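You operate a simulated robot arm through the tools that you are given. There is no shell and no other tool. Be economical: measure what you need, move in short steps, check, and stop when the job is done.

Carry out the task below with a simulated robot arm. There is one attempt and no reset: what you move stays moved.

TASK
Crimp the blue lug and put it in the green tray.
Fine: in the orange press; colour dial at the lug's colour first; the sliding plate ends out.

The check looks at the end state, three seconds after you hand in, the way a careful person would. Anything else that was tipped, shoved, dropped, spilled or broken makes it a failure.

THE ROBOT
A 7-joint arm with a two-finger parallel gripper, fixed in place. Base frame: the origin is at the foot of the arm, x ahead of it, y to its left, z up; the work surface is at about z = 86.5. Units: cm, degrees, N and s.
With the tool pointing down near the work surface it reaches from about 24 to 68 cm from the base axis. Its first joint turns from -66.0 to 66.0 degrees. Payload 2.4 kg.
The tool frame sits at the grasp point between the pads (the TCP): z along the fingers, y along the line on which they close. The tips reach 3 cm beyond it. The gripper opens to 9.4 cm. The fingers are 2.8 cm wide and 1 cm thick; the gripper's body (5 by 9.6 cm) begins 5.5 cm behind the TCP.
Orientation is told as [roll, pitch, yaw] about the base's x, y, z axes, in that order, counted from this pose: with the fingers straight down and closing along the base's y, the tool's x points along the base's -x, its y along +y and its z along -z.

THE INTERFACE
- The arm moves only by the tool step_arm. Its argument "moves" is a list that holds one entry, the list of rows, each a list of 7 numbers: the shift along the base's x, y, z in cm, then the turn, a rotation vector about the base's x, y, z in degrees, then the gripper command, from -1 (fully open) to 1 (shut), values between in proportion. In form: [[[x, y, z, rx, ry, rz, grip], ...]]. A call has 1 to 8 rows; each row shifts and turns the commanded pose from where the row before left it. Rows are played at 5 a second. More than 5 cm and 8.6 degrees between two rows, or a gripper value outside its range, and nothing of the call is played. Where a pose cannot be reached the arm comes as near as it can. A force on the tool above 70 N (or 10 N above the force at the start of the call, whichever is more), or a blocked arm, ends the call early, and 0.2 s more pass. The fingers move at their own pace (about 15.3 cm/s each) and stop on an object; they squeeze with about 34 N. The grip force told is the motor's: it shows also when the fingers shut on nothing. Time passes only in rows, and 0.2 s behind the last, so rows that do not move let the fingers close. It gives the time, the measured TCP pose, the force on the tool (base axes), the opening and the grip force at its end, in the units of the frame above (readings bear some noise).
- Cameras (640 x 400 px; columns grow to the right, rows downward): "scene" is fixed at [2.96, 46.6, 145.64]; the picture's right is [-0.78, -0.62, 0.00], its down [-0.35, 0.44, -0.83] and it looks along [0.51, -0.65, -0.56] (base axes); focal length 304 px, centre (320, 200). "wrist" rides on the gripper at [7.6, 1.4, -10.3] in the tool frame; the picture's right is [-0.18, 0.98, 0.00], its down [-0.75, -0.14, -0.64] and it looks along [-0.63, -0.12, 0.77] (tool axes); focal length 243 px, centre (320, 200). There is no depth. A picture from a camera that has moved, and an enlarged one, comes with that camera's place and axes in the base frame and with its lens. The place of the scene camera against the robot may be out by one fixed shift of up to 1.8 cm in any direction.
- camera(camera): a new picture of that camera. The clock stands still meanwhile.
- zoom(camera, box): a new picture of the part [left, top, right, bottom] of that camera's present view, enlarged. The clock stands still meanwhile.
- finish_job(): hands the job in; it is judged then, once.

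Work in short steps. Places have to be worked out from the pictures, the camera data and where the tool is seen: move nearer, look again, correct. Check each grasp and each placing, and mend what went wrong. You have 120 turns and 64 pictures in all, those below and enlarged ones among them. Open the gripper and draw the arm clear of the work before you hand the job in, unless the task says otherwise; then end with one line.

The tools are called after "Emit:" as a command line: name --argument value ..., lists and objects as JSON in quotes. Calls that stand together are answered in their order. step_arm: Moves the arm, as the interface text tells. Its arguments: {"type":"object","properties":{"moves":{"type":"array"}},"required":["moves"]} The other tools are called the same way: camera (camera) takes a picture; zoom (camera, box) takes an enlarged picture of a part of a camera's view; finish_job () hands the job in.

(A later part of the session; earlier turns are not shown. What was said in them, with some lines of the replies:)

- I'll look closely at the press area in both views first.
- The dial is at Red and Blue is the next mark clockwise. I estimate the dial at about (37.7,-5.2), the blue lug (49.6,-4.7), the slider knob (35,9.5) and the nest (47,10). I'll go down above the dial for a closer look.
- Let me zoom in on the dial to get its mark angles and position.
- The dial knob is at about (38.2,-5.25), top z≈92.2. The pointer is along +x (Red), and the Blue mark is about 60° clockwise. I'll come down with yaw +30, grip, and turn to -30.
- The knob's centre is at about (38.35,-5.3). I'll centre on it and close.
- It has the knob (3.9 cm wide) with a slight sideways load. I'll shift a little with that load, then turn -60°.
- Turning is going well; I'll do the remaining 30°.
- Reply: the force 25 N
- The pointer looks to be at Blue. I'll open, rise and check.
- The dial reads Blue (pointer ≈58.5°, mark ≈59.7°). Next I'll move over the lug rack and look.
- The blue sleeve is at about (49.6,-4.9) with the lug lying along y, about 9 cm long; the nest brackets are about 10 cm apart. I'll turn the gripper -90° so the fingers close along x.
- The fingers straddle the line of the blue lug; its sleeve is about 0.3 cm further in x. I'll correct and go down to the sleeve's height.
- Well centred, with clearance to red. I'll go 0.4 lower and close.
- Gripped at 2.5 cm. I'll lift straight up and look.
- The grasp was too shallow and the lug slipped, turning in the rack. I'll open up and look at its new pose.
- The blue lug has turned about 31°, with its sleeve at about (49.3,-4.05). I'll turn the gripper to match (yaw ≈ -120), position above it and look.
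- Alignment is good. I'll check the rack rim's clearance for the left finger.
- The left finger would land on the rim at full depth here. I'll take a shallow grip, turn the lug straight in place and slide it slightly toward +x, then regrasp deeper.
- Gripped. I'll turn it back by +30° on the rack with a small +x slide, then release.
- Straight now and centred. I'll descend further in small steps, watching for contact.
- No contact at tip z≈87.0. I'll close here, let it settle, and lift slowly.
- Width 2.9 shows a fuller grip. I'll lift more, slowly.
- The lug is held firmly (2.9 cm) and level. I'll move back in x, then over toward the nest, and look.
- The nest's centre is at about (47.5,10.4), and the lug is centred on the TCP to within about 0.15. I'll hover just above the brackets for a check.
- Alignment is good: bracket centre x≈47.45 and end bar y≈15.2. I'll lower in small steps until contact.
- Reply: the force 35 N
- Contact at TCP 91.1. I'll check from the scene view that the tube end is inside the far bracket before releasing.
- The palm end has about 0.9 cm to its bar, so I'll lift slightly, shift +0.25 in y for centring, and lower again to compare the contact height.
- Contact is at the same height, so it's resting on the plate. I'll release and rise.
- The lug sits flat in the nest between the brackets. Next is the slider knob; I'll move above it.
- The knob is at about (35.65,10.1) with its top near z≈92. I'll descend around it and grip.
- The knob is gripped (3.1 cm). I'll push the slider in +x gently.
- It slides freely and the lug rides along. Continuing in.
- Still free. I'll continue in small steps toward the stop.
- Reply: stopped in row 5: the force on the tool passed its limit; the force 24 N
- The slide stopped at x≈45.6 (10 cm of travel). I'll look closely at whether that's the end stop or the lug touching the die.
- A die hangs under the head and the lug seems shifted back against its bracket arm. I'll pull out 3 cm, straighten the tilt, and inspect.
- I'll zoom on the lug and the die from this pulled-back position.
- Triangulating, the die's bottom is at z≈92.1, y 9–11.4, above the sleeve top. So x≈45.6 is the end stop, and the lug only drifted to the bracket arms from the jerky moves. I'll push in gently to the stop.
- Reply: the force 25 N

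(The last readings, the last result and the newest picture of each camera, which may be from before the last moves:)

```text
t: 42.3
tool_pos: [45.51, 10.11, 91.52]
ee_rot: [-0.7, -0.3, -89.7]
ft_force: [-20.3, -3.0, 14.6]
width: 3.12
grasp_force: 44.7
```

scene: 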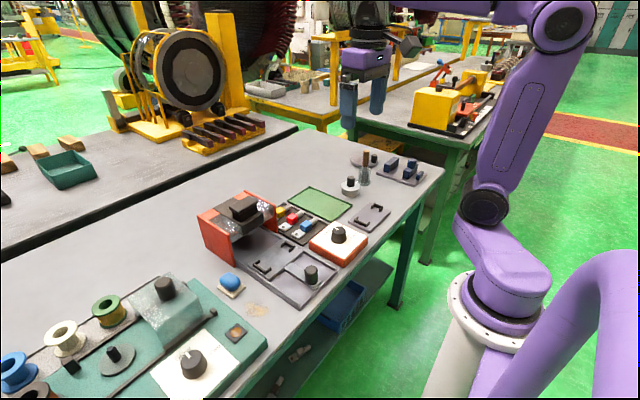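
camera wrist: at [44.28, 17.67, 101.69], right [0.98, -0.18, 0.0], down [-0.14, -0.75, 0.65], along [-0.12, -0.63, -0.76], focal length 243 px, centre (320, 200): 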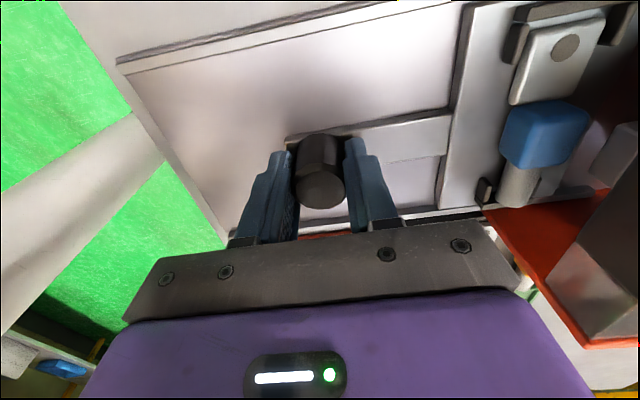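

The plate is at its stop. I'll release the knob, rise clear, and look at the press head from above.

Emit:
step_arm --moves '[[[0, 0, 0, 0, 0, 0, -0.2], [0, 0, 0, 0, 0, 0, -0.2], [0, 0, 3, 0, 0, 0, -0.2], [0, 0, 4, 0, 0, 0, 0], [0, 0, 4.5, 0, 0, 0, 0.5], [0, 0, 4.5, 0, 0, 0, 1], [2, 0, 4, 0, 0, 0, 1], [0, 0, 0, 0, 0, 0, 1]]]'

Emit:
camera --camera "wrist"

Emit:
zoom --camera "scene" --box '[180, 160, 360, 310]'

```text
t: 44.1
tool_pos: [47.87, 10.14, 111.56]
ee_rot: [-0.3, -0.3, -89.7]
ft_force: [0.3, -0.3, -0.5]
width: 0.0
grasp_force: 32.9
```

```text
23 pictures are left
camera wrist: at [49.34, 17.7, 121.73], right [0.98, -0.18, 0.0], down [-0.14, -0.75, 0.65], along [-0.12, -0.64, -0.76], focal length 243 px, centre (320, 200)
```

wrist: 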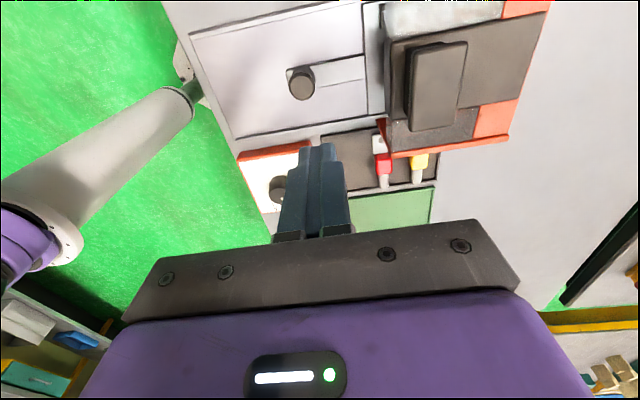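

```text
2.67 times, centred on (270, 235) of scene
camera zoom: at [2.96, 46.59, 145.64], right [-0.78, -0.62, 0.0], down [-0.35, 0.44, -0.83], along [0.51, -0.65, -0.56], focal length 810 px, centre (453, 107)
```

zoom: 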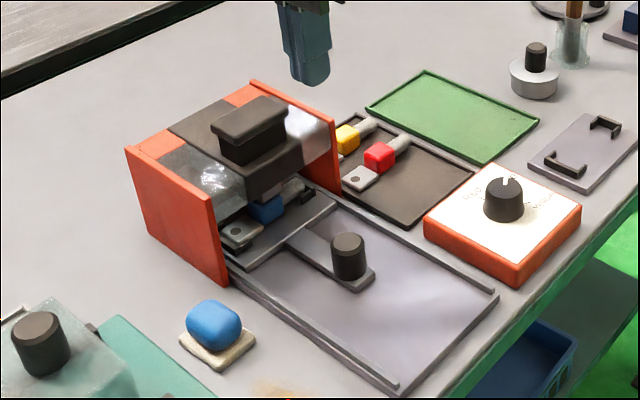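

The plate is in, with the die over the blue sleeve. The head's plunger cap is at about (57.2,10.1), top z≈101.3. I'll press it with closed fingers, approaching first.

Emit:
step_arm --moves '[[[3, 0, 0, 0, 0, 0, 1], [3, 0, 0, 0, 0, 0, 1], [3.3, 0, 0, 0, 0, 0, 1], [0, 0, -3, 0, 0, 0, 1], [0, 0, -2.5, 0, 0, 0, 1], [0, 0, 0, 0, 0, 0, 1]]]'

Emit:
camera --camera "wrist"

Emit:
zoom --camera "scene" --box '[180, 120, 340, 270]'

```text
t: 45.5
tool_pos: [57.21, 10.05, 105.89]
ee_rot: [-0.3, -0.3, -89.9]
ft_force: [0.2, 0.5, -0.5]
width: 0.04
grasp_force: 33.1
```

```text
21 pictures are left
camera wrist: at [58.7, 17.67, 116.11], right [0.98, -0.18, 0.0], down [-0.14, -0.75, 0.65], along [-0.12, -0.64, -0.76], focal length 243 px, centre (320, 200)
```

wrist: 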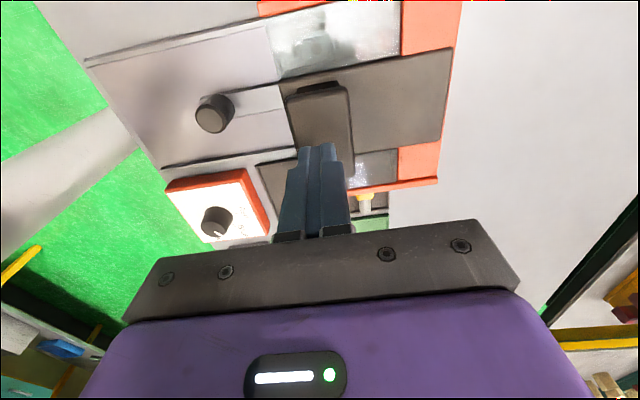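

```text
2.67 times, centred on (260, 195) of scene
camera zoom: at [2.96, 46.6, 145.64], right [-0.78, -0.62, 0.0], down [-0.35, 0.44, -0.83], along [0.51, -0.65, -0.56], focal length 810 px, centre (480, 213)
```

zoom: 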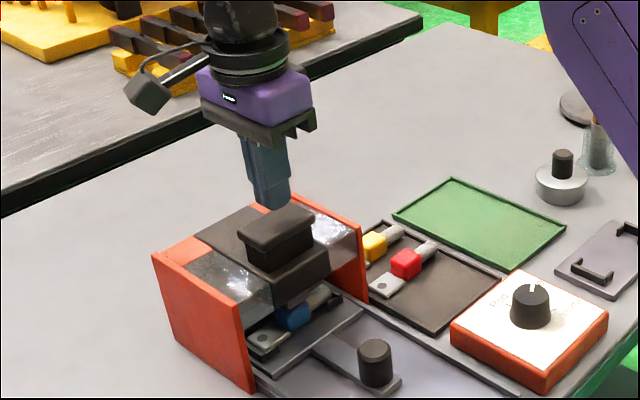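

Centred over the cap. Pressing down in small steps.

Emit:
step_arm --moves '[[[0, 0, -1, 0, 0, 0, 1], [0, 0, -0.5, 0, 0, 0, 1], [0, 0, -0.5, 0, 0, 0, 1], [0, 0, -0.5, 0, 0, 0, 1], [0, 0, 0, 0, 0, 0, 1]]]'

```text
t: 46.7
tool_pos: [57.19, 10.01, 103.46]
ee_rot: [-0.3, -0.3, -89.8]
ft_force: [-1.0, 0.8, 1.0]
width: 0.0
grasp_force: 32.8
```

Little resistance yet; I'll keep pressing.

Emit:
step_arm --moves '[[[0, 0, -0.5, 0, 0, 0, 1], [0, 0, -0.5, 0, 0, 0, 1], [0, 0, -0.5, 0, 0, 0, 1], [0, 0, 0, 0, 0, 0, 1]]]'

Emit:
zoom --camera "scene" --box '[200, 140, 320, 260]'

```text
t: 47.5
tool_pos: [57.33, 9.96, 103.06]
ee_rot: [0.3, -0.2, -89.7]
ft_force: [-8.8, -2.0, 16.3]
width: 0.0
grasp_force: 33.1
stopped in row 3: the force on the tool passed its limit (the readings are from after the stop); the commanded pose is now the measured one
```

```text
3.33 times, centred on (260, 200) of scene
camera zoom: at [2.9, 46.58, 145.65], right [-0.78, -0.62, 0.0], down [-0.35, 0.44, -0.83], along [0.51, -0.65, -0.56], focal length 1013 px, centre (520, 200)
```

zoom: 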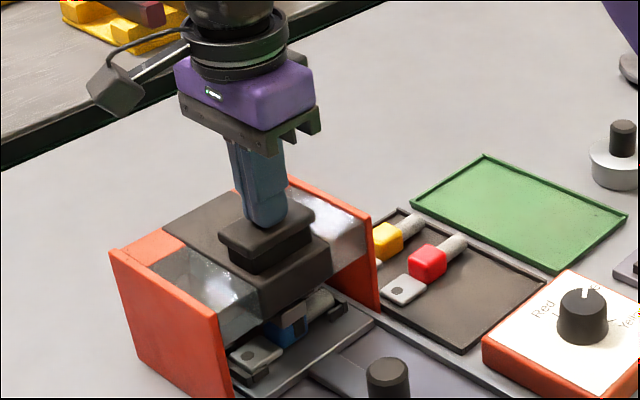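

The force limit tripped at tip z≈100. I'll zoom in to see whether the die has come down on the sleeve.

Emit:
zoom --camera "scene" --box '[230, 190, 310, 260]'

```text
5.71 times, centred on (270, 225) of scene
camera zoom: at [2.9, 46.58, 145.65], right [-0.78, -0.62, 0.0], down [-0.35, 0.44, -0.83], along [0.51, -0.65, -0.56], focal length 1736 px, centre (606, 57)
```

zoom: 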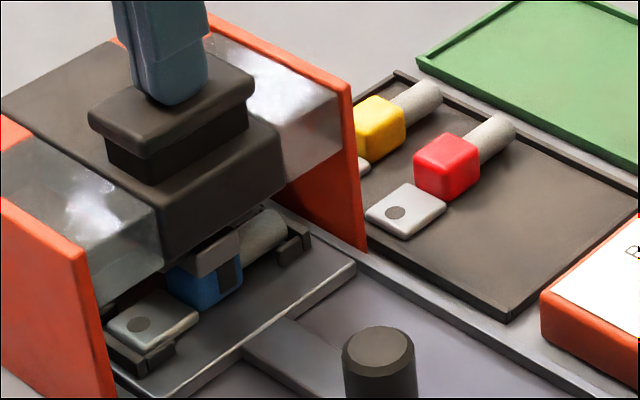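

The die is down on the sleeve and a dark crimp mark has appeared on it. I'll raise and check the die and mark.

Emit:
step_arm --moves '[[[0, 0, 0, 0, 0, 0, 1], [0, 0, 1, 0, 0, 0, 1], [0, 0, 2, 0, 0, 0, 1], [0, 0, 4, 0, 0, 0, 1], [0, 0, 2, 0, 0, 0, 1]]]'

Emit:
zoom --camera "scene" --box '[230, 190, 310, 260]'

```text
t: 48.7
tool_pos: [57.31, 10.12, 111.86]
ee_rot: [0.3, -0.2, -89.8]
ft_force: [0.2, -0.4, 0.1]
width: 0.01
grasp_force: 33.1
```

```text
5.71 times, centred on (270, 225) of scene
camera zoom: at [2.95, 46.59, 145.64], right [-0.78, -0.62, 0.0], down [-0.35, 0.44, -0.83], along [0.51, -0.65, -0.56], focal length 1736 px, centre (606, 57)
```

zoom: 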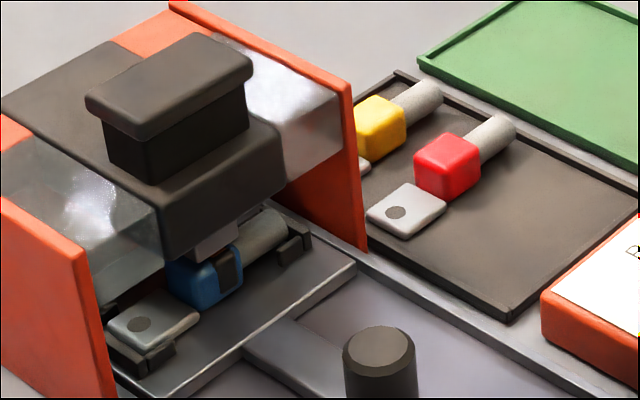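

Crimped, and the plunger has sprung back up. Now back to the slider knob (≈45.6,10.1) to pull the plate out.

Emit:
step_arm --moves '[[[-4, 0, 0, 0, 0, 0, 0.5], [-4, 0, 0, 0, 0, 0, -0.3], [-3.7, 0, 0, 0, 0, 0, -0.3], [0, 0, -4.5, 0, 0, 0, -0.3], [0, 0, -4.5, 0, 0, 0, -0.3], [0, 0, -4.5, 0, 0, 0, -0.3], [0, 0, -2.5, 0, 0, 0, -0.3], [0, 0, 0, 0, 0, 0, -0.3]]]'

Emit:
camera --camera "wrist"

```text
t: 50.5
tool_pos: [45.59, 9.97, 95.78]
ee_rot: [0.3, -0.2, -89.8]
ft_force: [0.0, 0.5, -0.2]
width: 6.11
grasp_force: 0.1
```

```text
16 pictures are left
camera wrist: at [47.02, 17.56, 106.04], right [0.98, -0.18, 0.01], down [-0.14, -0.75, 0.64], along [-0.11, -0.63, -0.77], focal length 243 px, centre (320, 200)
```

wrist: 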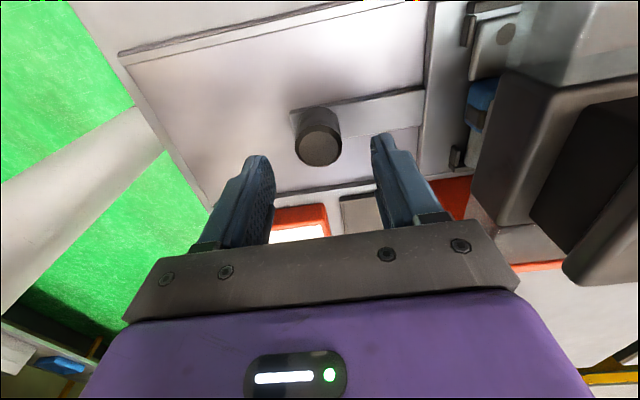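

The knob is between the fingers. I'll go down and grip.

Emit:
step_arm --moves '[[[0, 0.1, -2, 0, 0, 0, -0.3], [0, 0, -1.5, 0, 0, 0, -0.3], [0, 0, -0.6, 0, 0, 0, -0.3], [0, 0, 0, 0, 0, 0, 0.2], [0, 0, 0, 0, 0, 0, 1], [0, 0, 0, 0, 0, 0, 1]]]'

Emit:
step_arm --moves '[[[-0.4, 0, 0, 0, 0, 0, 1], [-0.6, 0, 0, 0, 0, 0, 1], [-0.8, 0, 0, 0, 0, 0, 1], [-0.8, 0, 0, 0, 0, 0, 1], [-0.8, 0, 0, 0, 0, 0, 1], [-0.8, 0, 0, 0, 0, 0, 1], [-0.8, 0, 0, 0, 0, 0, 1]]]'

```text
t: 51.9
tool_pos: [45.63, 10.27, 91.74]
ee_rot: [0.2, -0.2, -89.8]
ft_force: [-1.1, 1.0, -1.0]
width: 3.12
grasp_force: 44.9
```

```text
t: 53.5
tool_pos: [40.75, 10.1, 91.77]
ee_rot: [0.1, -0.2, -89.9]
ft_force: [0.2, -4.2, -19.6]
width: 3.12
grasp_force: 45.0
```

It slides out. Continuing to the original out position (x≈35.65).

Emit:
step_arm --moves '[[[-0.8, 0, -0.05, 0, 0, 0, 1], [-0.8, 0, 0, 0, 0, 0, 1], [-0.8, 0, 0, 0, 0, 0, 1], [-0.8, 0, 0, 0, 0, 0, 1], [-0.8, 0, 0, 0, 0, 0, 1], [-0.6, 0, 0, 0, 0, 0, 1], [-0.5, 0, 0, 0, 0, 0, 1]]]'

```text
t: 55.1
tool_pos: [35.59, 10.28, 91.77]
ee_rot: [0.4, -0.2, -89.9]
ft_force: [6.8, -12.0, -28.0]
width: 3.12
grasp_force: 45.5
```

The plate is out at its stop. I'll release, rise and go toward the nest to find the lug.

Emit:
step_arm --moves '[[[0, 0, 0, 0, 0, 0, -0.2], [0, 0, 0, 0, 0, 0, -0.2], [0, 0, 3, 0, 0, 0, -0.2], [0, 0, 4, 0, 0, 0, 0.1], [4, 0.2, 0, 0, 0, 0, 0.1], [4, 0.2, 0, 0, 0, 0, 0.1], [3.5, 0, 0, 0, 0, 0, 0.1], [0, 0, 0, 0, 0, 0, 0.1]]]'

Emit:
camera --camera "wrist"

Emit:
zoom --camera "scene" --box '[200, 180, 340, 290]'

```text
t: 56.9
tool_pos: [46.97, 10.53, 98.68]
ee_rot: [0.3, -0.2, -89.8]
ft_force: [0.4, 0.7, 0.4]
width: 4.26
grasp_force: 0.2
```

```text
15 pictures are left
camera wrist: at [48.46, 18.16, 108.94], right [0.98, -0.18, 0.0], down [-0.14, -0.75, 0.64], along [-0.11, -0.63, -0.76], focal length 243 px, centre (320, 200)
```

wrist: 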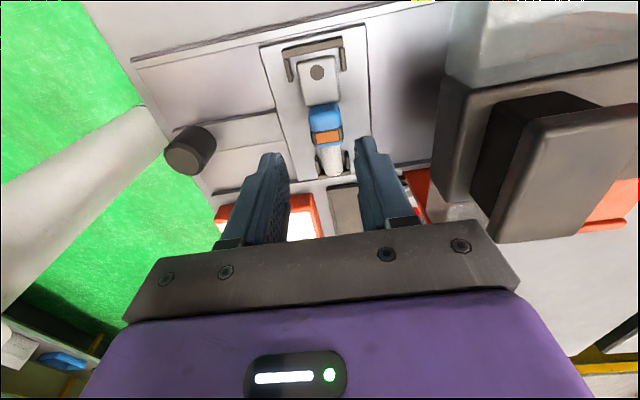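

```text
3.64 times, centred on (270, 235) of scene
camera zoom: at [2.96, 46.59, 145.64], right [-0.78, -0.62, 0.0], down [-0.35, 0.44, -0.83], along [0.51, -0.65, -0.56], focal length 1105 px, centre (502, 73)
```

zoom: 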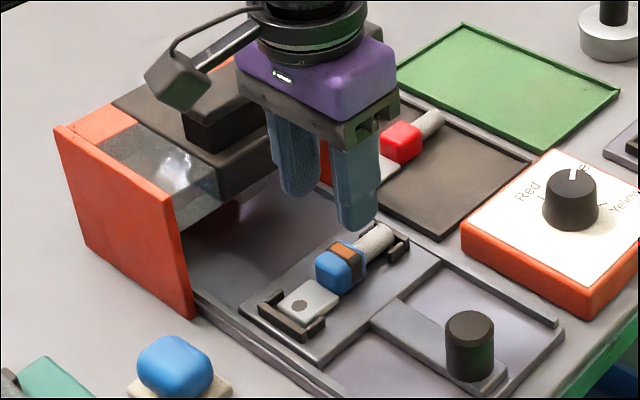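

The lug shows the crimp mark and sits in the nest, with its sleeve at about (47.55,10.6). I'll regrasp at the same height as before.

Emit:
step_arm --moves '[[[0.5, 0.05, -2, 0, 0, 0, 0.1], [0.05, 0, -2, 0, 0, 0, 0.1], [0, 0, -2, 0, 0, 0, 0.1], [0, 0, -1.1, 0, 0, 0, 0.1], [0, 0, -0.4, 0, 0, 0, 0.1], [0, 0, 0, 0, 0, 0, 0.1]]]'

Emit:
camera --camera "wrist"

```text
t: 58.3
tool_pos: [47.61, 10.52, 91.24]
ee_rot: [0.3, -0.2, -89.9]
ft_force: [0.3, 0.8, 0.8]
width: 4.22
grasp_force: 0.1
```

```text
13 pictures are left
camera wrist: at [48.95, 18.21, 101.47], right [0.98, -0.18, 0.01], down [-0.14, -0.75, 0.64], along [-0.11, -0.63, -0.76], focal length 243 px, centre (320, 200)
```

wrist: 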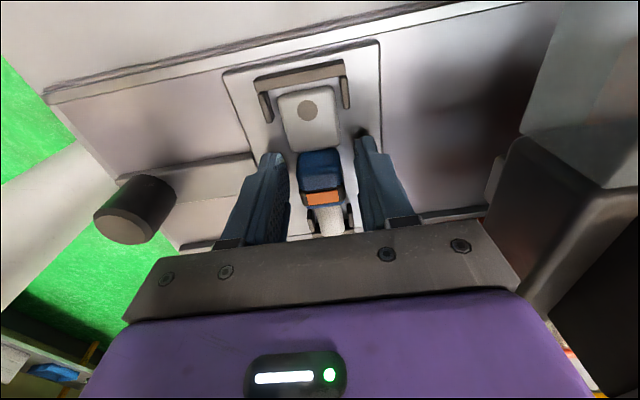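

Well placed around the sleeve. I'll lower 0.2 more, close, settle and lift slowly.

Emit:
step_arm --moves '[[[0, 0, -0.2, 0, 0, 0, 0.1], [0, 0, 0, 0, 0, 0, 1], [0, 0, 0, 0, 0, 0, 1], [0, 0, 0, 0, 0, 0, 1], [0, 0, 0.2, 0, 0, 0, 1], [0, 0, 0.5, 0, 0, 0, 1], [0, 0, 0.8, 0, 0, 0, 1], [0, 0, 1, 0, 0, 0, 1]]]'

```text
t: 60.1
tool_pos: [47.61, 10.56, 93.58]
ee_rot: [0.2, -0.2, -89.8]
ft_force: [0.6, 0.2, -0.5]
width: 2.89
grasp_force: 33.8
```

Held at 2.9 cm. I'll lift, back off slightly in x, and move across toward the green tray.

Emit:
step_arm --moves '[[[0, 0, 1.5, 0, 0, 0, 1], [0, 0, 2, 0, 0, 0, 1], [-0.5, 0, 2, 0, 0, 0, 1], [0, -2, 0, 0, 0, 0, 1], [0, -3, 0, 0, 0, 0, 1], [0, -3, 0, 0, 0, 0, 1], [0, -3, 0, 0, 0, 0, 1], [0, -3, 0, 0, 0, 0, 1]]]'

Emit:
step_arm --moves '[[[0, -3, 0, 0, 0, 0, 1], [0, -3, 0, 0, 0, 0, 1], [1.5, -3, 0, 0, 0, 0, 1], [2, -2.5, 0, 0, 0, 0, 1], [2, -1, 0, 0, 0, 0, 1], [1, 0, 0, 0, 0, 0, 1], [0, 0, 0, 0, 0, 0, 1]]]'

Emit:
camera --camera "wrist"

Emit:
zoom --camera "scene" --box '[240, 140, 400, 260]'

```text
t: 61.9
tool_pos: [47.08, -3.41, 99.09]
ee_rot: [0.2, -0.2, -89.8]
ft_force: [-0.2, -0.8, -0.8]
width: 2.9
grasp_force: 33.5
```

```text
t: 63.5
tool_pos: [53.53, -15.98, 99.13]
ee_rot: [0.2, -0.2, -89.8]
ft_force: [-0.6, -1.3, 0.1]
width: 2.91
grasp_force: 34.0
```

```text
12 pictures are left
camera wrist: at [54.97, -8.33, 109.31], right [0.98, -0.18, 0.0], down [-0.14, -0.75, 0.64], along [-0.11, -0.63, -0.76], focal length 243 px, centre (320, 200)
```

wrist: 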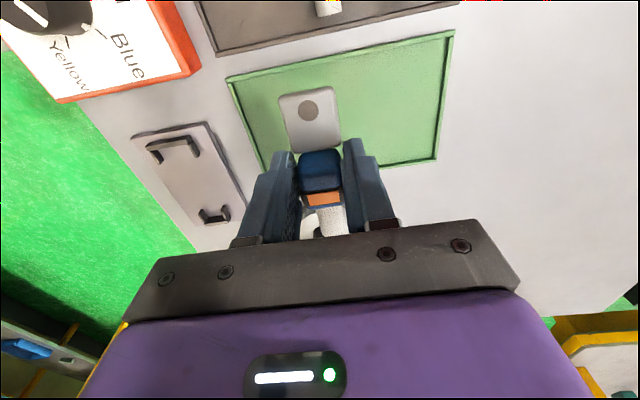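

```text
3.33 times, centred on (320, 200) of scene
camera zoom: at [2.96, 46.59, 145.64], right [-0.78, -0.62, 0.0], down [-0.35, 0.44, -0.83], along [0.51, -0.65, -0.56], focal length 1013 px, centre (320, 200)
```

zoom: 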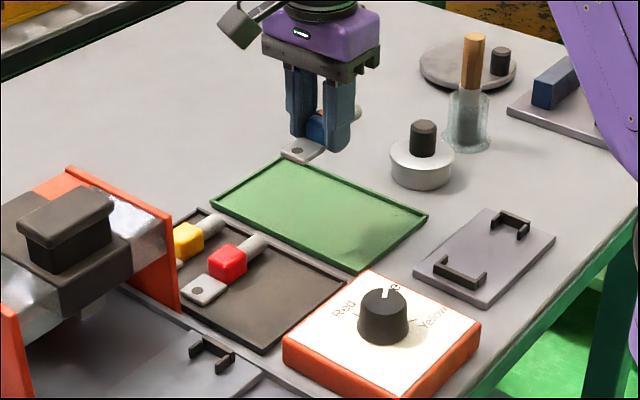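

The tray spans about x 46.4–64.8, y -23.6 to -12.3, centre (55.6,-18). I'll move there and lower.

Emit:
step_arm --moves '[[[1, -1, 0, 0, 0, 0, 1], [1, -0.9, -1, 0, 0, 0, 1], [0, 0, -2, 0, 0, 0, 1], [0, 0, -2, 0, 0, 0, 1], [0, 0, -2, 0, 0, 0, 1], [0, 0, -1, 0, 0, 0, 1], [0, 0, 0, 0, 0, 0, 1]]]'

Emit:
camera --camera "wrist"

```text
t: 65.1
tool_pos: [55.7, -17.8, 91.0]
ee_rot: [0.2, -0.2, -89.8]
ft_force: [-0.3, 0.1, -0.6]
width: 2.91
grasp_force: 34.0
```

```text
10 pictures are left
camera wrist: at [56.97, -10.18, 101.25], right [0.98, -0.18, 0.0], down [-0.14, -0.75, 0.64], along [-0.11, -0.63, -0.76], focal length 243 px, centre (320, 200)
```

wrist: 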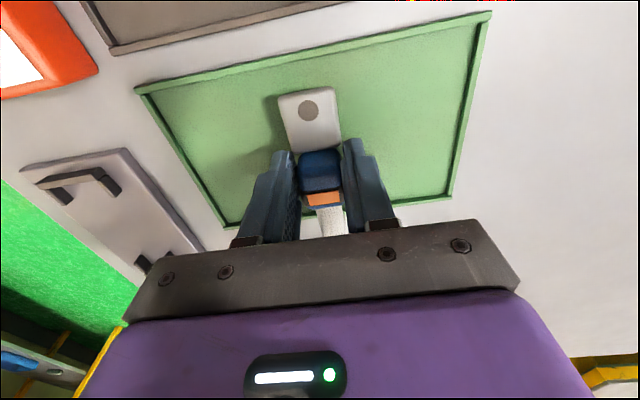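

Inside the tray with margins; I'll shift +0.2 in y and lower to contact.

Emit:
step_arm --moves '[[[0, 0.2, -0.4, 0, 0, 0, 1], [0, 0, -0.3, 0, 0, 0, 1], [0, 0, -0.2, 0, 0, 0, 1], [0, 0, -0.2, 0, 0, 0, 1], [0, 0, 0, 0, 0, 0, 1]]]'

```text
t: 66.3
tool_pos: [55.54, -17.58, 90.03]
ee_rot: [0.3, -0.2, -89.8]
ft_force: [-0.4, 1.3, 0.4]
width: 2.93
grasp_force: 33.5
```

No contact yet; a little lower.

Emit:
step_arm --moves '[[[0, 0, -0.15, 0, 0, 0, 1], [0, 0, -0.1, 0, 0, 0, 1], [0, 0, -0.1, 0, 0, 0, 1], [0, 0, 0, 0, 0, 0, 1]]]'

```text
t: 67.3
tool_pos: [55.6, -17.64, 89.59]
ee_rot: [0.3, -0.2, -89.8]
ft_force: [0.0, 0.3, -0.8]
width: 2.89
grasp_force: 33.7
```

Emit:
step_arm --moves '[[[0, 0, -0.1, 0, 0, 0, 1], [0, 0, -0.1, 0, 0, 0, 1], [0, 0, 0, 0, 0, 0, 1]]]'

```text
t: 68.1
tool_pos: [55.61, -17.66, 89.54]
ee_rot: [0.4, -0.3, -89.9]
ft_force: [-4.5, 2.3, 12.2]
width: 2.92
grasp_force: 33.8
```

Contact (12 N). I'll release slowly, rise straight, and check.

Emit:
step_arm --moves '[[[0, 0, 0.1, 0, 0, 0, 1], [0, 0, 0, 0, 0, 0, 0.3], [0, 0, 0, 0, 0, 0, 0.1], [0, 0, 0, 0, 0, 0, 0.1], [0, 0, 2, 0, 0, 0, 0.1], [0, 0, 3, 0, 0, 0, 0.1], [0, 0, 4, 0, 0, 0, 0.1], [0, 0, 4, 0, 0, 0, 0.1]]]'

Emit:
camera --camera "wrist"

```text
t: 69.9
tool_pos: [55.57, -17.44, 102.53]
ee_rot: [0.2, -0.2, -89.8]
ft_force: [0.3, 0.4, 0.1]
width: 4.24
grasp_force: 0.0
```

```text
9 pictures are left
camera wrist: at [56.92, -9.91, 112.78], right [0.98, -0.18, 0.0], down [-0.14, -0.75, 0.64], along [-0.11, -0.63, -0.77], focal length 243 px, centre (320, 200)
```

wrist: 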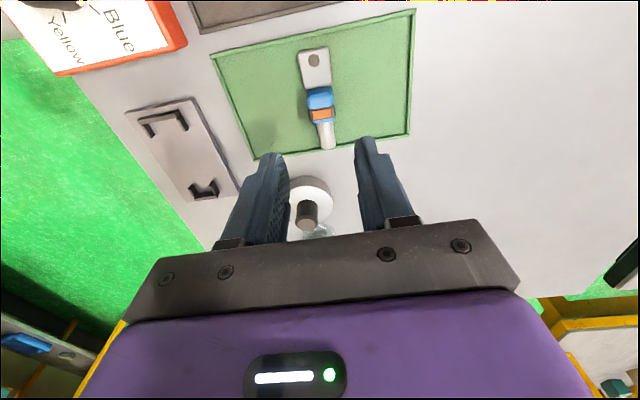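

The lug is in the tray, but its tube end looks close to the rim. Zooming to check.

Emit:
zoom --camera "wrist" --box '[270, 30, 390, 170]'

Emit:
zoom --camera "scene" --box '[270, 160, 370, 240]'

```text
2.86 times, centred on (330, 100) of wrist
camera zoom: at [56.92, -9.91, 112.78], right [0.98, -0.18, 0.0], down [-0.14, -0.75, 0.64], along [-0.11, -0.63, -0.77], focal length 693 px, centre (291, 486)
```

zoom: 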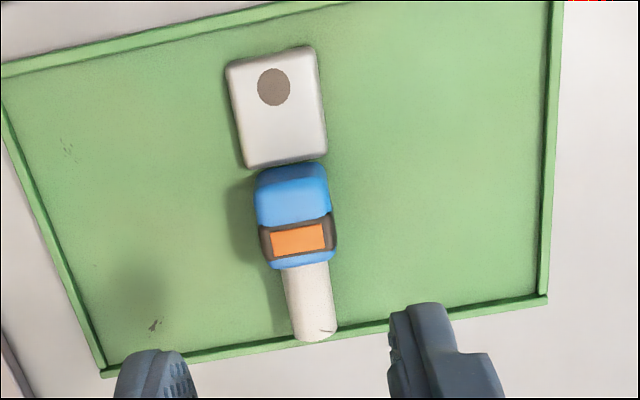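

```text
5.00 times, centred on (320, 200) of scene
camera zoom: at [2.95, 46.6, 145.64], right [-0.78, -0.62, 0.0], down [-0.35, 0.44, -0.83], along [0.51, -0.65, -0.56], focal length 1519 px, centre (320, 200)
```

zoom: 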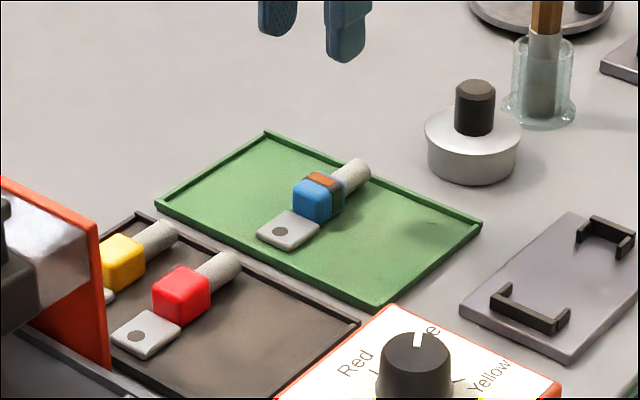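

The lug lies flat, but its tube end is within about 0.2 cm of the rim. I'll regrip and slide it +0.4 cm in y to centre it.

Emit:
step_arm --moves '[[[0, -0.15, -4, 0, 0, 0, 0.1], [0, 0, -4, 0, 0, 0, 0.1], [0, 0, -3, 0, 0, 0, 0.1], [0, 0, -1.6, 0, 0, 0, 0.1], [0, 0, 0, 0, 0, 0, 0.1], [0, 0, 0, 0, 0, 0, 1], [0, 0, 0, 0, 0, 0, 1], [0, 0, 0, 0, 0, 0, 1]]]'

```text
t: 71.7
tool_pos: [55.4, -17.79, 89.93]
ee_rot: [0.3, -0.1, -89.7]
ft_force: [-0.7, 0.4, 1.0]
width: 2.88
grasp_force: 34.1
```

Gripped at 2.9 cm. I'll slide it and release.

Emit:
step_arm --moves '[[[0, 0.2, 0, 0, 0, 0, 1], [0, 0.25, 0, 0, 0, 0, 1], [0, 0, 0, 0, 0, 0, 1], [0, 0, 0, 0, 0, 0, 0.4], [0, 0, 0, 0, 0, 0, 0.1], [0, 0, 0, 0, 0, 0, 0.1], [0, 0, 2, 0, 0, 0, 0.1], [0, 0, 4, 0, 0, 0, 0.1]]]'

Emit:
step_arm --moves '[[[0, 0, 4, 0, 0, 0, -0.5], [-2, 0, 4, 0, 0, 0, -1], [-4, 2, 4, 0, 0, 0, -1], [-4, 2, 3, 0, 0, 0, -1], [-4, 2, 0, 0, 0, 0, -1], [0, 0, 0, 0, 0, 0, -1]]]'

Emit:
camera --camera "scene"

Emit:
zoom --camera "scene" --box '[270, 160, 370, 240]'

Emit:
zoom --camera "scene" --box '[190, 170, 390, 310]'

```text
t: 73.5
tool_pos: [55.56, -17.33, 96.03]
ee_rot: [0.2, -0.2, -89.8]
ft_force: [0.5, 0.3, 0.0]
width: 4.24
grasp_force: 0.1
```

```text
refused: row 3 steps farther than a row can; nothing moved
```

```text
6 pictures are left
```

scene: 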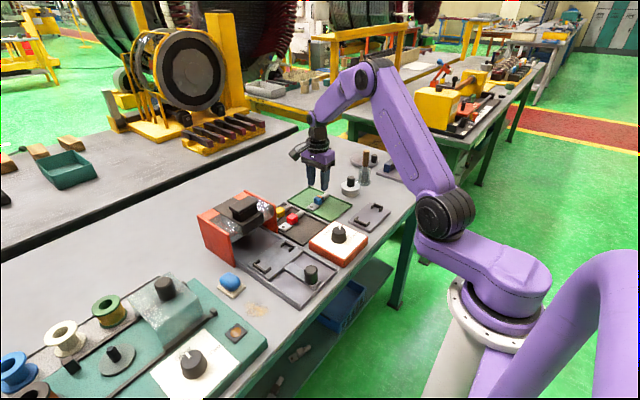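

```text
5.00 times, centred on (320, 200) of scene
camera zoom: at [2.96, 46.6, 145.64], right [-0.78, -0.62, 0.0], down [-0.35, 0.44, -0.83], along [0.51, -0.65, -0.56], focal length 1519 px, centre (320, 200)
```

zoom: 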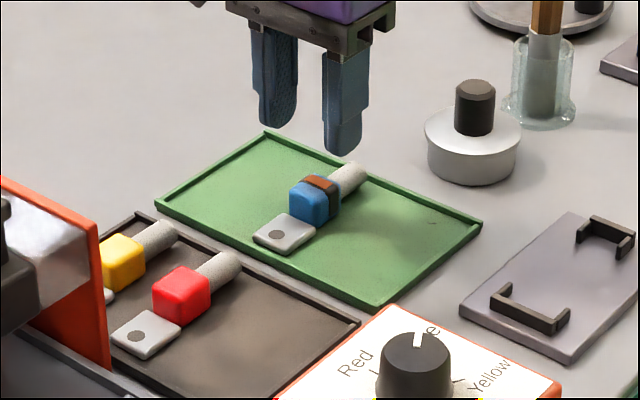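

```text
2.86 times, centred on (290, 240) of scene
camera zoom: at [2.96, 46.6, 145.64], right [-0.78, -0.62, 0.0], down [-0.35, 0.44, -0.83], along [0.51, -0.65, -0.56], focal length 868 px, centre (406, 86)
```

zoom: 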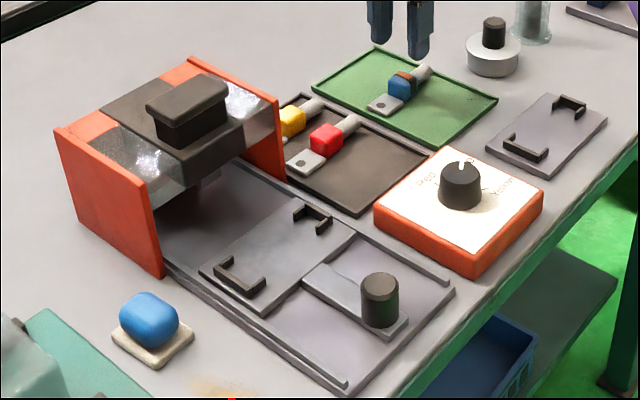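

The crimped lug lies fully in the tray, the plate is out at its original spot, and nothing else is disturbed. I'll draw the arm up and clear with the gripper open.

Emit:
step_arm --moves '[[[0, 0, 4, 0, 0, 0, -0.2], [0, 0, 4, 0, 0, 0, -1], [-2, 1, 4, 0, 0, 0, -1], [-3, 2, 3, 0, 0, 0, -1], [-4, 2, 1, 0, 0, 0, -1], [-4, 2, 0, 0, 0, 0, -1], [0, 0, 0, 0, 0, 0, -1]]]'

Emit:
camera --camera "wrist"

```text
t: 75.1
tool_pos: [42.52, -10.44, 112.03]
ee_rot: [0.1, -0.2, -89.8]
ft_force: [-0.2, 0.6, 0.5]
width: 9.42
grasp_force: 0.0
```

```text
3 pictures are left
camera wrist: at [43.89, -2.82, 122.19], right [0.98, -0.18, 0.0], down [-0.14, -0.75, 0.64], along [-0.11, -0.63, -0.76], focal length 243 px, centre (320, 200)
```

wrist: 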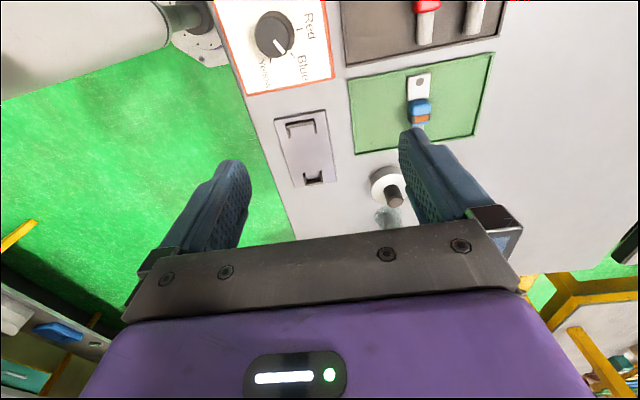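

The arm is clear, the gripper is open, the dial is at Blue and the lug is in the tray. Handing in.

Emit:
finish_job

```text
The job is handed in.
```

I crimped the blue lug in the orange press with the dial at Blue and put it in the green tray; the sliding plate is out and the arm is clear.
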